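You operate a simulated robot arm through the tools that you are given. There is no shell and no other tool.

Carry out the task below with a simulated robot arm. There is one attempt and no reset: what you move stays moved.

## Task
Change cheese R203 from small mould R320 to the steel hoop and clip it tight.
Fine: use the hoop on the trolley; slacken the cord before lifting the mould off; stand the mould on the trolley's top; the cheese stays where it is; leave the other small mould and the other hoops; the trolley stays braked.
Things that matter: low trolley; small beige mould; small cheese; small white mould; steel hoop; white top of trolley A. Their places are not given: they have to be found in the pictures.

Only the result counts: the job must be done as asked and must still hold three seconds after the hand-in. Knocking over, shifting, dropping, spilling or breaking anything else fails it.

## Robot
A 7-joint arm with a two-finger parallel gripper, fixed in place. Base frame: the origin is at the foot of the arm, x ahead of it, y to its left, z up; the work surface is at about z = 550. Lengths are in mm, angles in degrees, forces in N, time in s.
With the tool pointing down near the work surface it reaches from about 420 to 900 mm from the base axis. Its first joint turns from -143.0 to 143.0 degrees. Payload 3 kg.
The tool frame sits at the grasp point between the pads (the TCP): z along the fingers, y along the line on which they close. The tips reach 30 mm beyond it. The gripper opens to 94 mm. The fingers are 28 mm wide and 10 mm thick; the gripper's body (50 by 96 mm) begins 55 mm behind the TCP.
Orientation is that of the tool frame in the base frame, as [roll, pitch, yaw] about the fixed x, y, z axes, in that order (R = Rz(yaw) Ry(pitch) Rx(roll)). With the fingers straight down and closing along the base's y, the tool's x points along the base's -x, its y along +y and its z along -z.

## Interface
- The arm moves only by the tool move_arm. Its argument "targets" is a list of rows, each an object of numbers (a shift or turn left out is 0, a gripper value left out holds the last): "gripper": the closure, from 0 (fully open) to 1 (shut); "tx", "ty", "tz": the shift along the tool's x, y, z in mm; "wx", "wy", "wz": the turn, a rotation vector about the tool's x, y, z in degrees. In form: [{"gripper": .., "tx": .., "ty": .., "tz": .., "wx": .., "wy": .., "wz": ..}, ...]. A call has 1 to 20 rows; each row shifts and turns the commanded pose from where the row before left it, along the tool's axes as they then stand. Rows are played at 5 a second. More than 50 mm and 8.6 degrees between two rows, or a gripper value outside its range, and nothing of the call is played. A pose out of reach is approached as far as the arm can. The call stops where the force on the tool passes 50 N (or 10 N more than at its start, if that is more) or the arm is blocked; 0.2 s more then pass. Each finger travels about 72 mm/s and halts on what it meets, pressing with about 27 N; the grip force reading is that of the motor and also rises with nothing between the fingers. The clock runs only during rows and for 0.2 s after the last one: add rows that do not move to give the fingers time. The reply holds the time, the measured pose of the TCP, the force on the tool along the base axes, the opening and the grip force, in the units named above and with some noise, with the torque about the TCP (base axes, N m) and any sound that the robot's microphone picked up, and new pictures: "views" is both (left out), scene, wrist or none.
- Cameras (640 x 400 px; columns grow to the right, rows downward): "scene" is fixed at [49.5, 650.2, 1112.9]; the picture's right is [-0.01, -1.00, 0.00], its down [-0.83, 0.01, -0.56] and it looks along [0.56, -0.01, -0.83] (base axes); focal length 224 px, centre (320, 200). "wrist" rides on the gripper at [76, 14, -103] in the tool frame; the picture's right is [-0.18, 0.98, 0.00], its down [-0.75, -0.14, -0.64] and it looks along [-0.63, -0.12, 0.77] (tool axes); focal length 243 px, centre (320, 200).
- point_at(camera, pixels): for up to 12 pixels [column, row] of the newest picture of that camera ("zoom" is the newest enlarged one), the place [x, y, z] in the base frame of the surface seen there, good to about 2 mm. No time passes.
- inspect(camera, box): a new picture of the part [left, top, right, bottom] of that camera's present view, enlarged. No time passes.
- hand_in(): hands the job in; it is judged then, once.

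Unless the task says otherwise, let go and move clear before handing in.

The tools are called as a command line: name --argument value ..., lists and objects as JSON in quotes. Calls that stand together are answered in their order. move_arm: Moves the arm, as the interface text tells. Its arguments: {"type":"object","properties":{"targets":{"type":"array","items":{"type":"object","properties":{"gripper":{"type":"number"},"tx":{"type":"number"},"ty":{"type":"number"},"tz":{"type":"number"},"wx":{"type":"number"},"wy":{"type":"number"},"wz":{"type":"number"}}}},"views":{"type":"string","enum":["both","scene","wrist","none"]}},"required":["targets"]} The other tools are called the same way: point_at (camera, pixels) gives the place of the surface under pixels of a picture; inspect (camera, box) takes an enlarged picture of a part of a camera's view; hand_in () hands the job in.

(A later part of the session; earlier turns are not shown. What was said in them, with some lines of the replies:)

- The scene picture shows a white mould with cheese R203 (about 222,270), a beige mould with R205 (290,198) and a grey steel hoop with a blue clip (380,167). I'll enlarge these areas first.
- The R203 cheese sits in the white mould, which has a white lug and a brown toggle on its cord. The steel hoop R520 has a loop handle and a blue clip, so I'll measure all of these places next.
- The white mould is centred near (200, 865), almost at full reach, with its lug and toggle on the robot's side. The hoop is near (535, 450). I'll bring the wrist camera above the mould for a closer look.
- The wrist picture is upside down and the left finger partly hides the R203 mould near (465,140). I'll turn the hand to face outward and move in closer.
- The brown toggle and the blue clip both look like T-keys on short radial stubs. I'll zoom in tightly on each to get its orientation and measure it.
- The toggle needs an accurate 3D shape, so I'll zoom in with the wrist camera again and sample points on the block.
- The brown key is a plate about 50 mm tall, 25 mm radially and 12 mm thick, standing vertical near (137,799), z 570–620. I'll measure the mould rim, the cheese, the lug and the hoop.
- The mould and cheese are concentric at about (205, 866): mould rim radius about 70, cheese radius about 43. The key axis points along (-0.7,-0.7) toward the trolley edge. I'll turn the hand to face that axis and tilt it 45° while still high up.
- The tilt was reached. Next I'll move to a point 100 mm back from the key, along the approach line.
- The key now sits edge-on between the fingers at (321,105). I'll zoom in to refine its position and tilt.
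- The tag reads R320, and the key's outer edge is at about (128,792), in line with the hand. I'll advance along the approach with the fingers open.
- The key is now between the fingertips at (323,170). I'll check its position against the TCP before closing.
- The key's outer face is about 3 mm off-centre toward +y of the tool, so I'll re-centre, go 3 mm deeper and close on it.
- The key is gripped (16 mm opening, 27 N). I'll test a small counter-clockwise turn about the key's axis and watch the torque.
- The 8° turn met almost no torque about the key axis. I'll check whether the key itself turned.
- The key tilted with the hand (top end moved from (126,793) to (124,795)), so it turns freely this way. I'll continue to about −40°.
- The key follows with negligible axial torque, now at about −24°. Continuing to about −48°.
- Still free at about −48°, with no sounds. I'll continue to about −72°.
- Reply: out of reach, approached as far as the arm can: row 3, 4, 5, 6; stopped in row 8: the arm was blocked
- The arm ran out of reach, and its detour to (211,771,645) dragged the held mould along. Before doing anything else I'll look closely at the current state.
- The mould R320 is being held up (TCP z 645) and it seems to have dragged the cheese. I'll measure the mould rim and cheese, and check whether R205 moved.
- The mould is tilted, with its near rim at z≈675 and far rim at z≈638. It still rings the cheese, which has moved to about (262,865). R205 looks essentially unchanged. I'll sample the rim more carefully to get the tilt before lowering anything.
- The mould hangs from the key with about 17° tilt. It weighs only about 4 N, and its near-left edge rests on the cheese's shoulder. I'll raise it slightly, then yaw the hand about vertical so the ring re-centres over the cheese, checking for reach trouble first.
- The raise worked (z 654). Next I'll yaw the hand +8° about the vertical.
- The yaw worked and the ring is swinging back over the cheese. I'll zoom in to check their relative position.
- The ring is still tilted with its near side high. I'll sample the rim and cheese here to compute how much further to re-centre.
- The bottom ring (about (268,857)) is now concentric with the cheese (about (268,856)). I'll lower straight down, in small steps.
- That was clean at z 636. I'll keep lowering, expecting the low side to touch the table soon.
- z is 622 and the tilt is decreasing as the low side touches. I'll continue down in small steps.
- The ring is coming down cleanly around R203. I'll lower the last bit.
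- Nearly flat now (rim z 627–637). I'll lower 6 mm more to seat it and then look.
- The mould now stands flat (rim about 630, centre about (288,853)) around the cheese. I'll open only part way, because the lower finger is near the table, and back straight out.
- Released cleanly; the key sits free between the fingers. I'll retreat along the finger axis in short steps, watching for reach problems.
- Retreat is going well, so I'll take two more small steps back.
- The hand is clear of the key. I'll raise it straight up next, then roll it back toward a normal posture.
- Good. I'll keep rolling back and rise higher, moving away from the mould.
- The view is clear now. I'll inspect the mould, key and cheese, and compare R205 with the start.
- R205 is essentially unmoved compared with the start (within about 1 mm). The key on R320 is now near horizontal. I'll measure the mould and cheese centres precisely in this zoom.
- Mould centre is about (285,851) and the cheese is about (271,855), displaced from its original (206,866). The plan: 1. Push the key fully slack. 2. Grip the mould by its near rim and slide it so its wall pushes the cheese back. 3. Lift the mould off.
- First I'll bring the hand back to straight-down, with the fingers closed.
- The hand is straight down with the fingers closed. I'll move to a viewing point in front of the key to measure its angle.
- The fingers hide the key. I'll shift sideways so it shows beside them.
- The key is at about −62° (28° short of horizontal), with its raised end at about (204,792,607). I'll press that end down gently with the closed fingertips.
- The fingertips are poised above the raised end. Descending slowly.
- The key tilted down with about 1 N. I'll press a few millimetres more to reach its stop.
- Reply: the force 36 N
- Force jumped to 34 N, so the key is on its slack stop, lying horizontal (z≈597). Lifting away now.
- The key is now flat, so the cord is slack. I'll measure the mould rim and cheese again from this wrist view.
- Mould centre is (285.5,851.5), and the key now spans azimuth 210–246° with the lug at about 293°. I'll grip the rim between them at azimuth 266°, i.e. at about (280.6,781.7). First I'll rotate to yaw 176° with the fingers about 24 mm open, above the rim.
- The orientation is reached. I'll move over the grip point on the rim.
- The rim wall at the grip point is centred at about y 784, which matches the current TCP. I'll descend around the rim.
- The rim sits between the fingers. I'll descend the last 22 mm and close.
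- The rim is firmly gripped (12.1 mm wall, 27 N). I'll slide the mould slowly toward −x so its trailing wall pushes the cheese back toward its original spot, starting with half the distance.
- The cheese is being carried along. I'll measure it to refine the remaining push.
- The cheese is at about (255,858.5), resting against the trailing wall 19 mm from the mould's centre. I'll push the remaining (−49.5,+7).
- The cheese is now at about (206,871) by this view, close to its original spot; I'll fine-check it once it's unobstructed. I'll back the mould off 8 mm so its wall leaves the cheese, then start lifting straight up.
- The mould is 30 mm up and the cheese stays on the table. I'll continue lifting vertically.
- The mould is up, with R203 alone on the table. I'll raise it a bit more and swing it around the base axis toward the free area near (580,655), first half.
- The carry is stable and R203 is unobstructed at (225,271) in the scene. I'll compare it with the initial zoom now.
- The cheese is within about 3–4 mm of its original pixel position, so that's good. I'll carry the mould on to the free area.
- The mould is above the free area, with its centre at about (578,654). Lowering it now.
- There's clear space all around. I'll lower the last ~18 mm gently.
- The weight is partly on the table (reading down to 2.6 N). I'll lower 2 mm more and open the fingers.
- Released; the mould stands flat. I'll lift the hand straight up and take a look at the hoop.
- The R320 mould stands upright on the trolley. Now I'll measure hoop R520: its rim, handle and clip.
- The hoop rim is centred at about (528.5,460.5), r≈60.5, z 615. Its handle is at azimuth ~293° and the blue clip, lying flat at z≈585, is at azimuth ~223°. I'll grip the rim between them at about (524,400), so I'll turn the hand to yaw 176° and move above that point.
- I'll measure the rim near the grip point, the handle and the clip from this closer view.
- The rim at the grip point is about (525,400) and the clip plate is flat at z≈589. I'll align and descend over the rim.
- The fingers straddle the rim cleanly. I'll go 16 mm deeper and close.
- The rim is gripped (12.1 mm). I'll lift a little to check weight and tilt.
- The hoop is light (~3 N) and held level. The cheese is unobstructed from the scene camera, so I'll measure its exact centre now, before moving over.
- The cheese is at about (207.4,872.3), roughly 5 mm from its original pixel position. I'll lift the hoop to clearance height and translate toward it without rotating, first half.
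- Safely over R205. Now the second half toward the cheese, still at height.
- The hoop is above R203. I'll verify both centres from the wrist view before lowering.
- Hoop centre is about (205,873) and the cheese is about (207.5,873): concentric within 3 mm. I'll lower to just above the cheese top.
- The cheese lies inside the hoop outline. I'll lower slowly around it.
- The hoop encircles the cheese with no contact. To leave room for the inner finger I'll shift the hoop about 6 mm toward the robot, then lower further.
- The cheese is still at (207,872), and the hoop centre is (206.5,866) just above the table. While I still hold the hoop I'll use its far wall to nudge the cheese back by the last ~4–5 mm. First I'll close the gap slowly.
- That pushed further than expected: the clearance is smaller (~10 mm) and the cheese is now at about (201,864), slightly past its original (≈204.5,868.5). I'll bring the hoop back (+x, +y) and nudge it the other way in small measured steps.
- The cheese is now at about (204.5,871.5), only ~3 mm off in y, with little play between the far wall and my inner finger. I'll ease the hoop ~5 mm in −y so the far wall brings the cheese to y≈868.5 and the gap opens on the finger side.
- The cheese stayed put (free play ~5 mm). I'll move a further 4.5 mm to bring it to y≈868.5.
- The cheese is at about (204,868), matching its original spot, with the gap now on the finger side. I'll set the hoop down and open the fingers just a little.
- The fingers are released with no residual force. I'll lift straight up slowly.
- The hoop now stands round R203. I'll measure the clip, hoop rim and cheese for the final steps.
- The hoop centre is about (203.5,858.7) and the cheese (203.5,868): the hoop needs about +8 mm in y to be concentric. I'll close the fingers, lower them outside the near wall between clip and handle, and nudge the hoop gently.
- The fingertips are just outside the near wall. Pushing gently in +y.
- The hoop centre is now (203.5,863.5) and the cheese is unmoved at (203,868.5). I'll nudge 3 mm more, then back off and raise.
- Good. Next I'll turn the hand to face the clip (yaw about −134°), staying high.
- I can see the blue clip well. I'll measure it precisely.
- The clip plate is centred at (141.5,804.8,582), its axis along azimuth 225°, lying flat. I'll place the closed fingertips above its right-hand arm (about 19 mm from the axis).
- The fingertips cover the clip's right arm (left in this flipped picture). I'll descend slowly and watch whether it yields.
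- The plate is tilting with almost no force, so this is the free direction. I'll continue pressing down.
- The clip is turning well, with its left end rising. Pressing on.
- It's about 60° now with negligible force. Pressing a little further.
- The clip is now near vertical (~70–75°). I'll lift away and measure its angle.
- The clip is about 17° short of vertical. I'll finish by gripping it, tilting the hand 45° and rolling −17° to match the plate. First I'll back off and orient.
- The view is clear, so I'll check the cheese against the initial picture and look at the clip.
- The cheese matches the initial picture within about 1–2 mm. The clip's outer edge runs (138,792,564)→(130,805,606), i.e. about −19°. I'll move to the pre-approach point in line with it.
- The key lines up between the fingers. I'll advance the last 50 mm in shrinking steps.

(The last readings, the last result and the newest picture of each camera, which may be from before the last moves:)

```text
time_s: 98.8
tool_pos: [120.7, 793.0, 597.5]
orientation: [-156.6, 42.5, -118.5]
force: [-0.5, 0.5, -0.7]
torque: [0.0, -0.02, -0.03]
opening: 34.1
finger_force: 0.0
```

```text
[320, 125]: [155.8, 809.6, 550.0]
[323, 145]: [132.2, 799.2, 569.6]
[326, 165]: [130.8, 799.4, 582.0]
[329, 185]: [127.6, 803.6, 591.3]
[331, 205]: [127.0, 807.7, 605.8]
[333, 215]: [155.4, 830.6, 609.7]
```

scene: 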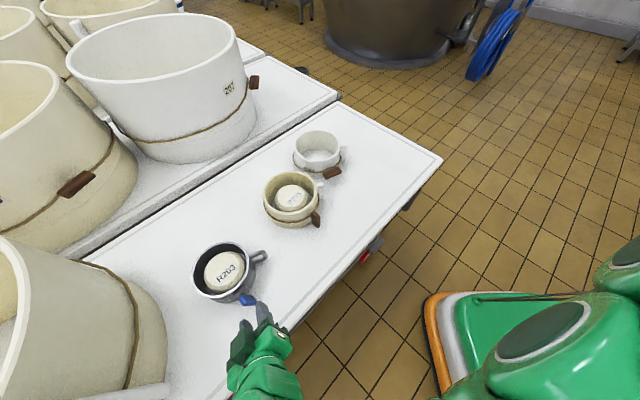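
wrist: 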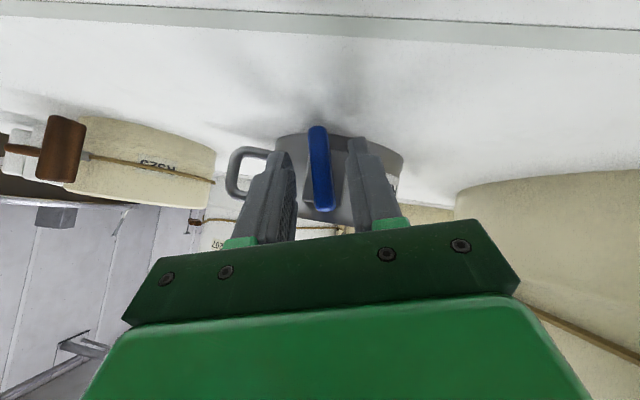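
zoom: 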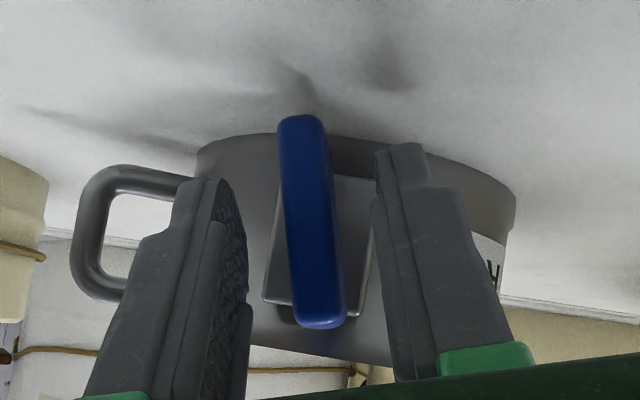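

The plate is well centred between the fingers. I'll go 4 mm deeper with a small lateral correction and close.

move_arm --targets '[{"ty": 1.5, "tz": 4}, {}, {"gripper": 1}, {"gripper": 1}, {"gripper": 1}, {"gripper": 1}, {}]' --views "wrist"

inspect --camera "wrist" --box '[220, 80, 430, 240]'

```text
time_s: 100.4
tool_pos: [122.0, 794.5, 594.6]
orientation: [-156.6, 42.7, -118.6]
force: [1.7, 1.0, 4.0]
torque: [0.11, -0.13, 0.04]
opening: 15.5
finger_force: 27.1
```

wrist: 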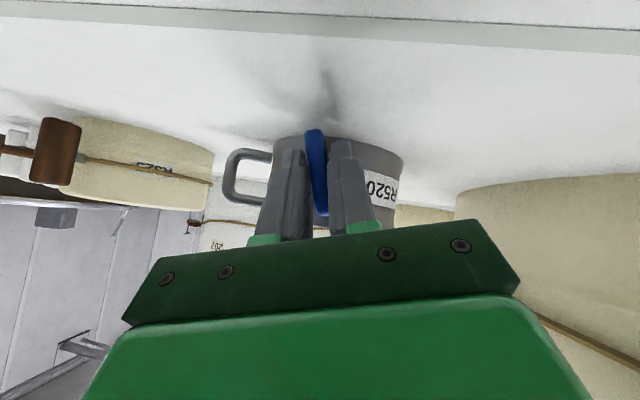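

```text
2.50 times, centred on (325, 160) of wrist
```

zoom: 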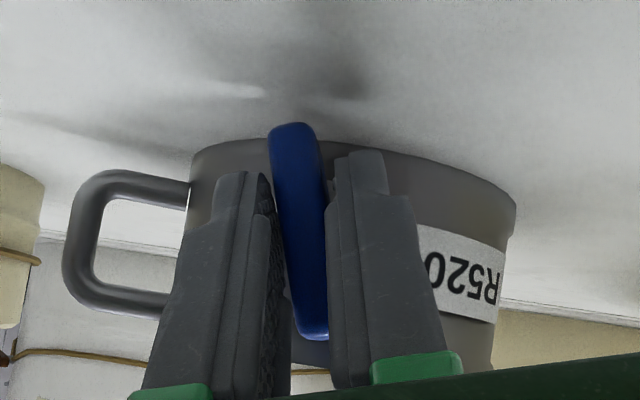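

The clip is gripped (15.5 mm, 27 N). I'll turn it clockwise about its axis by 8° and check the torque.

move_arm --targets '[{"wx": -2.83, "wz": 2.83, "ty": -0.9}, {"wx": -2.83, "wz": 2.83, "ty": -0.9}, {}, {}]' --views "wrist"

```text
time_s: 101.4
tool_pos: [124.7, 794.0, 594.5]
orientation: [-167.4, 44.4, -126.0]
force: [-1.3, -1.1, 0.3]
torque: [-0.22, 0.19, -0.05]
opening: 15.4
finger_force: 27.3
```

wrist: 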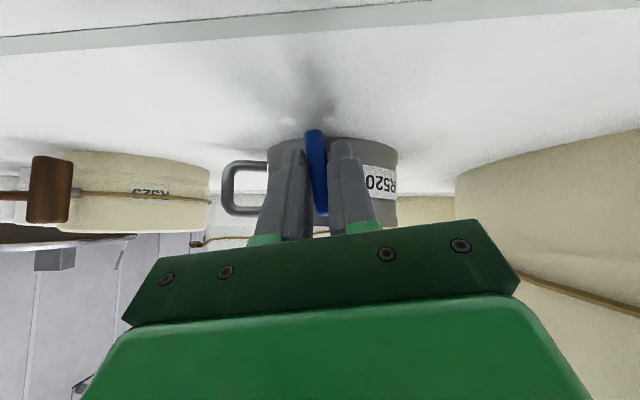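

Negligible axial torque. Another 8°.

move_arm --targets '[{"wx": -2.83, "wz": 2.83, "ty": -0.9}, {"wx": -2.83, "wz": 2.83, "ty": -0.9}, {}, {}]' --views "wrist"

inspect --camera "wrist" --box '[220, 80, 430, 240]'

```text
time_s: 102.4
tool_pos: [127.0, 793.6, 594.4]
orientation: [-178.6, 45.0, -134.0]
force: [2.6, 1.2, 2.2]
torque: [0.61, -0.65, -0.22]
opening: 11.3
finger_force: 26.6
```

wrist: 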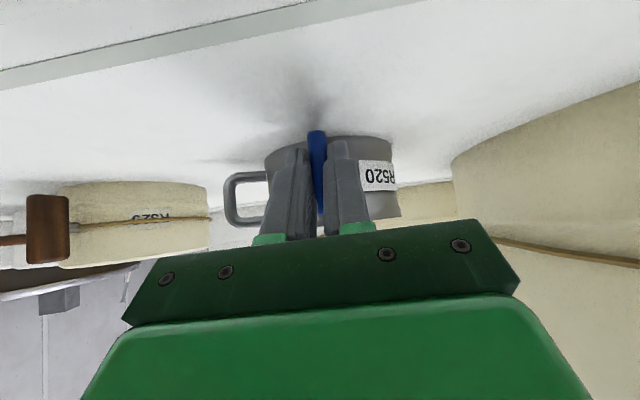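

```text
2.50 times, centred on (325, 160) of wrist
```

zoom: 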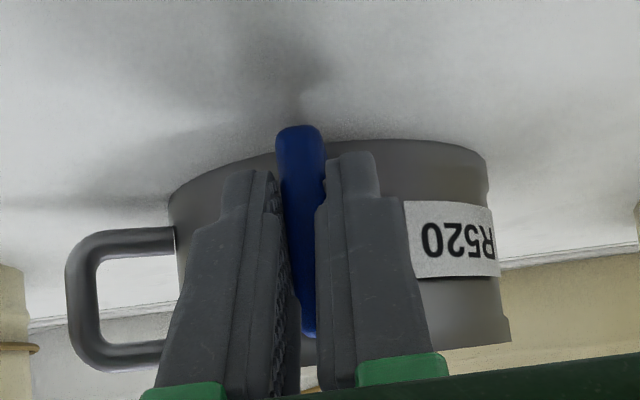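

The opening fell to 11.3 mm, so the plate is now flush with the pads, and a side torque has appeared. I'll check the clip's actual angle.

point_at --camera "zoom" --pixels '[[298, 132], [300, 160], [303, 190], [305, 220], [307, 260], [310, 300], [312, 330], [285, 135], [318, 150]]'

inspect --camera "scene" --box '[180, 230, 290, 330]'

```text
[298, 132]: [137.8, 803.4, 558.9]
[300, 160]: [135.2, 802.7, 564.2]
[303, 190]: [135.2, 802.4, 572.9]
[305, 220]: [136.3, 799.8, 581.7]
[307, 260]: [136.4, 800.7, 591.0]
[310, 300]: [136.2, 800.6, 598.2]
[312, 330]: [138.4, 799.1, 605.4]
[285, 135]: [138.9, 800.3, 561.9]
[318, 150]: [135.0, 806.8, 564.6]
```

```text
4.00 times, centred on (235, 280) of scene
```

zoom: 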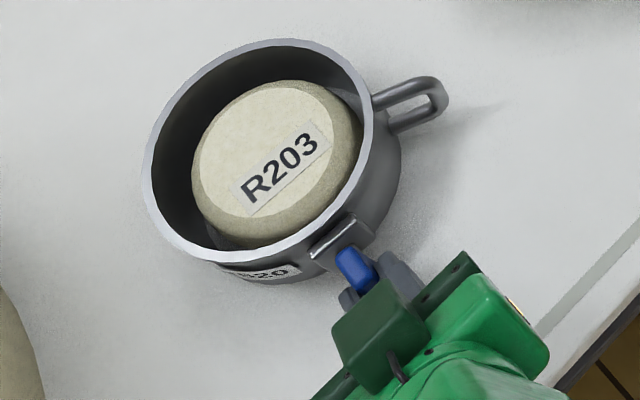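

The clip is now at about +4°, i.e. vertical like the tight toggles. I'll turn it 3° more to feel whether it is on its tight stop.

move_arm --targets '[{"wx": -1.06, "wz": 1.06, "ty": -0.3}, {"wx": -1.06, "wz": 1.06, "ty": -0.3}, {}, {}]' --views "both"

inspect --camera "scene" --box '[170, 220, 280, 320]'

```text
time_s: 103.4
tool_pos: [127.5, 792.2, 594.7]
orientation: [177.2, 44.9, -136.8]
force: [-2.1, -3.8, 12.1]
torque: [-0.34, -0.82, -0.22]
opening: 11.7
finger_force: 27.3
```

scene: 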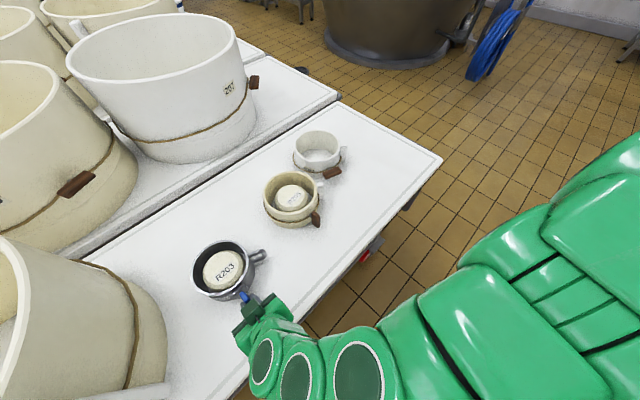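
wrist: 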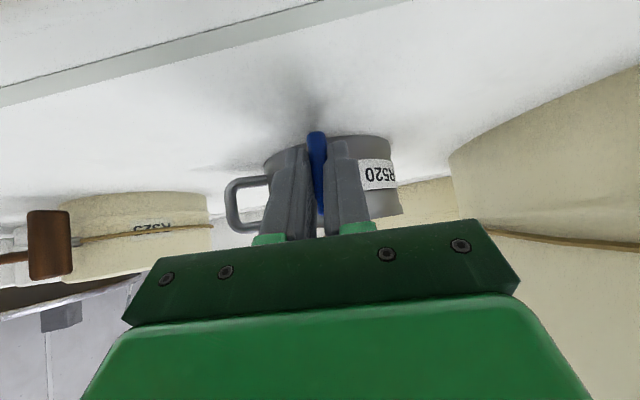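

```text
4.00 times, centred on (225, 270) of scene
```

zoom: 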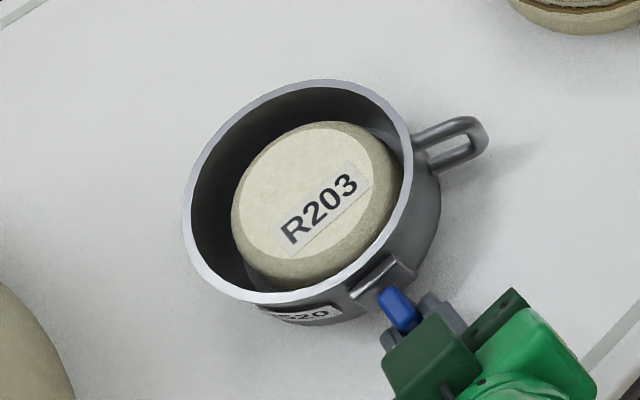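

Torque about the clip axis jumped to about −0.8 N·m: it's on its tight stop. I'll relax the last 2°, open the fingers and retreat straight back.

move_arm --targets '[{"wx": 1.2, "wz": -1.2, "ty": 0.3}, {}, {"gripper": 0.62}, {"gripper": 0.62}, {}, {}]' --views "wrist"

```text
time_s: 104.8
tool_pos: [127.6, 793.5, 594.7]
orientation: [179.7, 44.9, -135.2]
force: [-0.5, 0.7, 0.0]
torque: [-0.01, -0.01, 0.02]
opening: 35.5
finger_force: 0.1
```

wrist: 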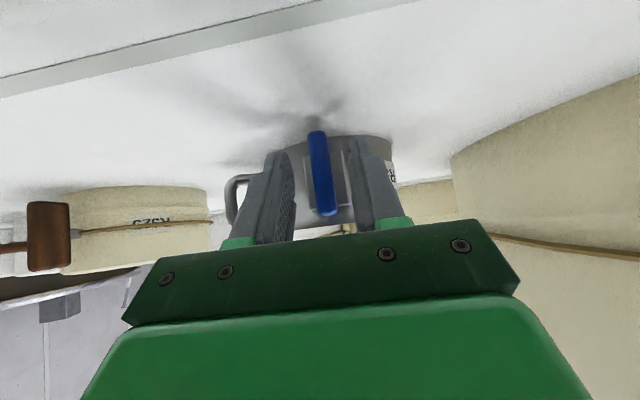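

point_at --camera "wrist" --pixels '[[317, 136], [319, 150], [321, 165], [323, 180], [325, 195], [327, 210]]'

move_arm --targets '[{"tz": -15}, {"tz": -25}, {"tz": -30}, {"tz": -30}, {}]' --views "both"

inspect --camera "scene" --box '[170, 220, 280, 320]'

inspect --camera "wrist" --box '[220, 50, 430, 190]'

```text
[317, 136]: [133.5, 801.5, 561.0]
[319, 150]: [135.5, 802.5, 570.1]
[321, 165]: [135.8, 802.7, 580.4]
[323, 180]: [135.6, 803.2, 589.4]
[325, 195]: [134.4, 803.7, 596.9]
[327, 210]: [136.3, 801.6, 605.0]
```

```text
time_s: 106.0
tool_pos: [76.6, 742.3, 664.1]
orientation: [179.7, 44.9, -135.1]
force: [-0.1, 0.0, -0.4]
torque: [-0.02, -0.03, -0.04]
opening: 35.6
finger_force: 0.1
```

scene: 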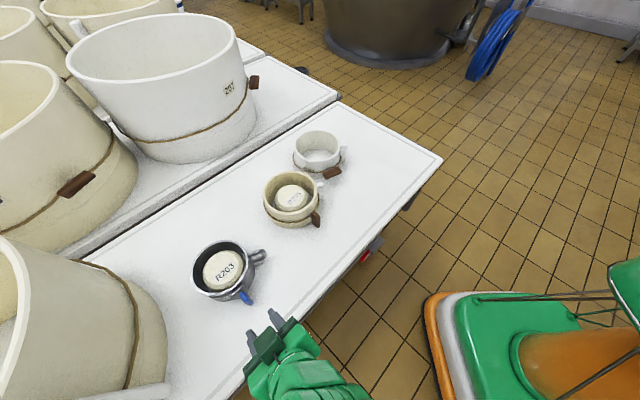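
wrist: 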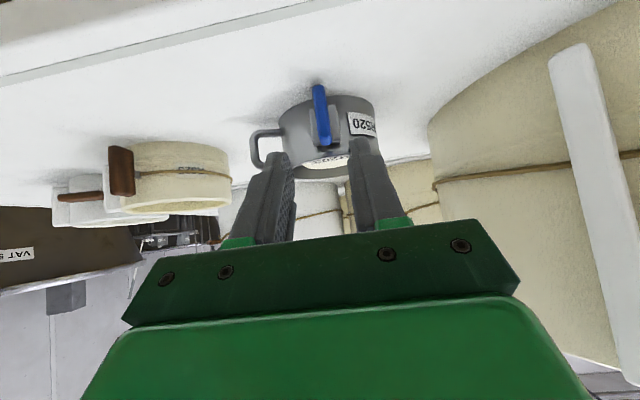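

```text
4.00 times, centred on (225, 270) of scene
```

zoom: 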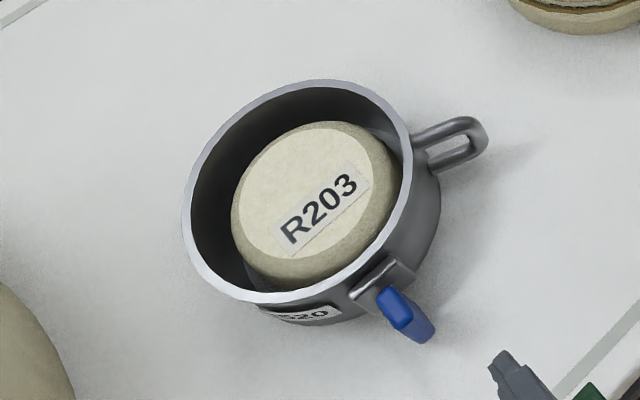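

```text
2.86 times, centred on (325, 120) of wrist
```

zoom: 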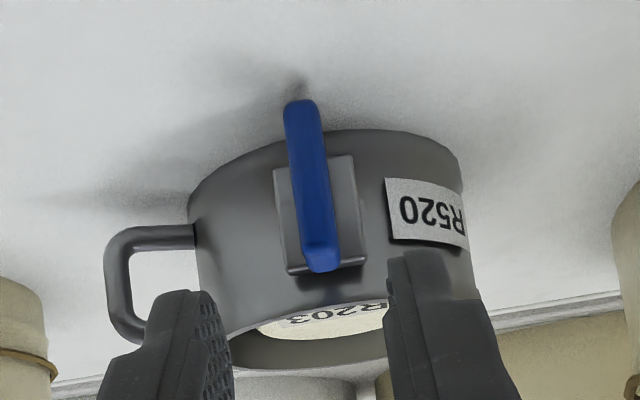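

The clip stands vertical (bottom (133.5,801.5), top (136.3,801.6)) and the cheese matches its initial pixels closely. I'll verify the hoop and cheese centres and that the hoop sits flat.

inspect --camera "scene" --box '[170, 220, 280, 320]'

point_at --camera "zoom" --pixels '[[188, 215], [205, 160], [255, 105], [320, 83], [370, 97], [405, 135], [407, 180], [385, 230], [335, 280], [280, 298], [225, 285], [195, 250]]'

point_at --camera "zoom" --pixels '[[241, 205], [265, 165], [305, 137], [345, 135], [370, 160], [368, 195], [345, 230], [305, 257], [265, 258], [243, 235], [305, 200], [400, 300]]'

```text
4.00 times, centred on (225, 270) of scene
```

zoom: 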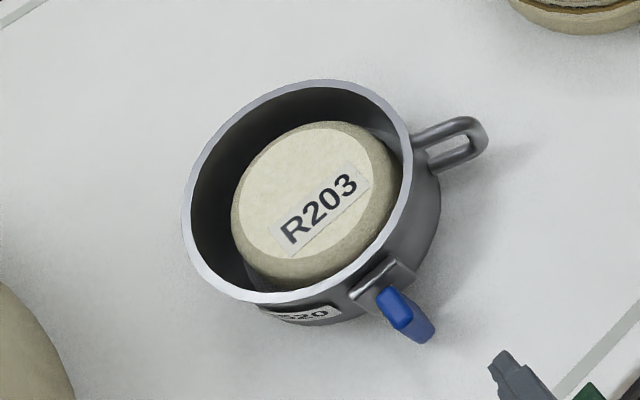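

```text
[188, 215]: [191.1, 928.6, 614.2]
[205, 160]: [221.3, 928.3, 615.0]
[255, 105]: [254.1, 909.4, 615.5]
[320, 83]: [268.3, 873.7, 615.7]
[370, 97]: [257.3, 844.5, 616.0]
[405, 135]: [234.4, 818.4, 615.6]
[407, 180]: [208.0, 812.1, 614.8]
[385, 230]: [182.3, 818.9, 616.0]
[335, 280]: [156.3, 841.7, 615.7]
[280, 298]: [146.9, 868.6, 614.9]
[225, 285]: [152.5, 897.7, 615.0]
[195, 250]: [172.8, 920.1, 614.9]
```

```text
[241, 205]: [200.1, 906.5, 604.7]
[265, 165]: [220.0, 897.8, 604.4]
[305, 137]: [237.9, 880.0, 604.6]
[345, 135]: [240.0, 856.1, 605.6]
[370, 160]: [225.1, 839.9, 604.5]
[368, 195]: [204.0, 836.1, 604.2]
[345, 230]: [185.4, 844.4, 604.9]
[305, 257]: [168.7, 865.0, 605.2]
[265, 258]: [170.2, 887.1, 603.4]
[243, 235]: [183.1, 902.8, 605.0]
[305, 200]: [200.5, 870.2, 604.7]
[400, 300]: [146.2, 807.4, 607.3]
```

The hoop (204.5,872) and cheese (203.5,871.5) are concentric, and the rim is level at z 615. I'll move the arm well clear and do a last check of everything.

move_arm --targets '[{"tz": -40}, {"tz": -40}, {"tz": -40}, {"wy": 7.5}, {"wy": 7.5}, {"wy": 7.5}, {}]' --views "both"

inspect --camera "scene" --box '[240, 150, 350, 250]'

inspect --camera "scene" --box '[270, 100, 450, 270]'

inspect --camera "scene" --box '[170, 220, 280, 320]'

```text
time_s: 107.6
tool_pos: [16.9, 682.2, 751.6]
orientation: [179.6, 22.5, -134.9]
force: [0.3, -0.3, -0.4]
torque: [0.04, 0.0, -0.01]
opening: 35.6
finger_force: 0.1
```

scene: 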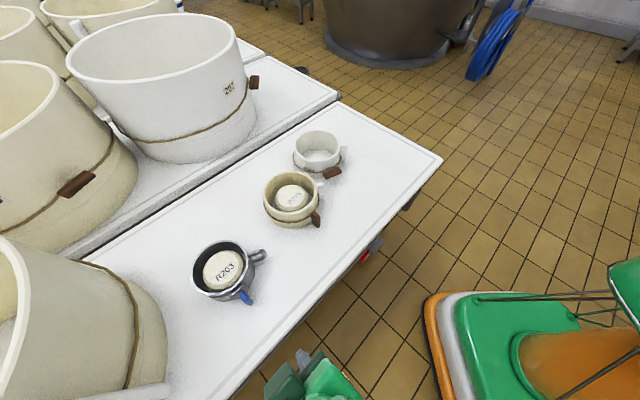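
wrist: 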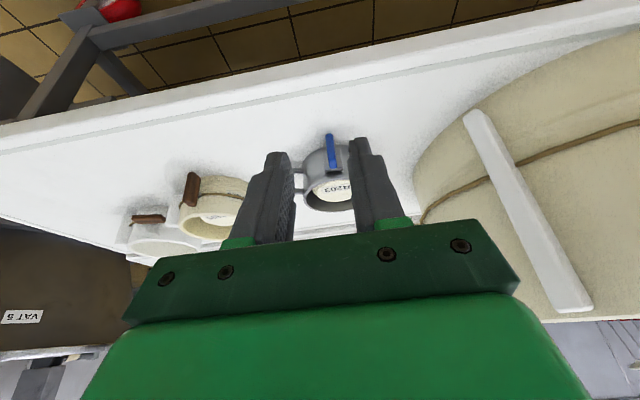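

```text
4.00 times, centred on (295, 200) of scene
```

zoom: 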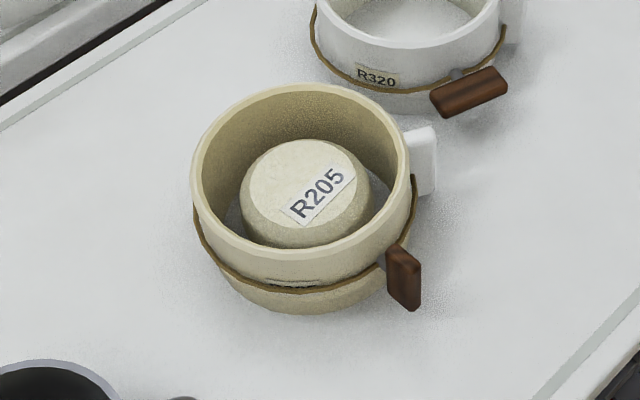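

```text
2.35 times, centred on (360, 185) of scene
```

zoom: 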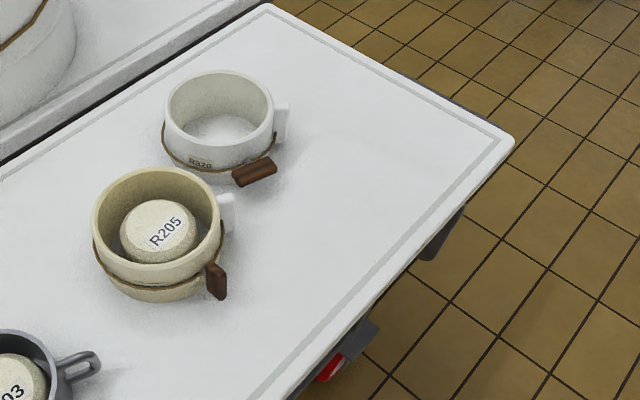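

```text
4.00 times, centred on (225, 270) of scene
```

zoom: 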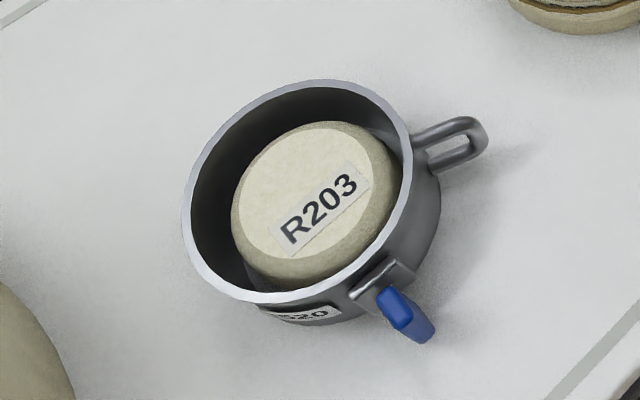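

The final pictures show the following:
- **Cheese R203:** it stands in hoop R520 at its original place, to within about 2 mm by the scene view.
- **Clip:** it is vertical, on its tight stop.
- **Mould R320:** it stands slack on the trolley's top.
- **Other items:** R205 matches the first picture, and the trolley and its red pedal look unchanged.

The arm is clear, so I'm handing in.

hand_in

```text
The job is handed in.
```

R203 is now in the steel hoop from the trolley (R520), with its clip turned upright to its stop. I've handed the job in, but no verdict came back. The cheese did not stay put throughout, so whether it counts as "stays where it is" depends on its final position.

- **Cheese:** while I was slackening the cord, the arm ran out of reach and dragged the mould, which pushed the cheese about 65 mm. I pushed it back with the mould and then the hoop. In the last pictures it is within about 2 mm of where it started.
- **Mould R320:** the cord was slackened fully before I lifted the mould off the cheese at the end. During the slip, though, the mould was lifted partway when the cord was most of the way slack. It now stands upright on the trolley's top, beyond R205.
- **Hoop R520:** it sits flat on the trolley top and is centred on the cheese to within about 1 mm. I took upright as tight because the cord keys on both small moulds stood upright at the start.
- **Everything else:** R205 in its beige mould looks unmoved, within about 1 mm of the first picture. I did not touch the other hoops or the trolley brake.
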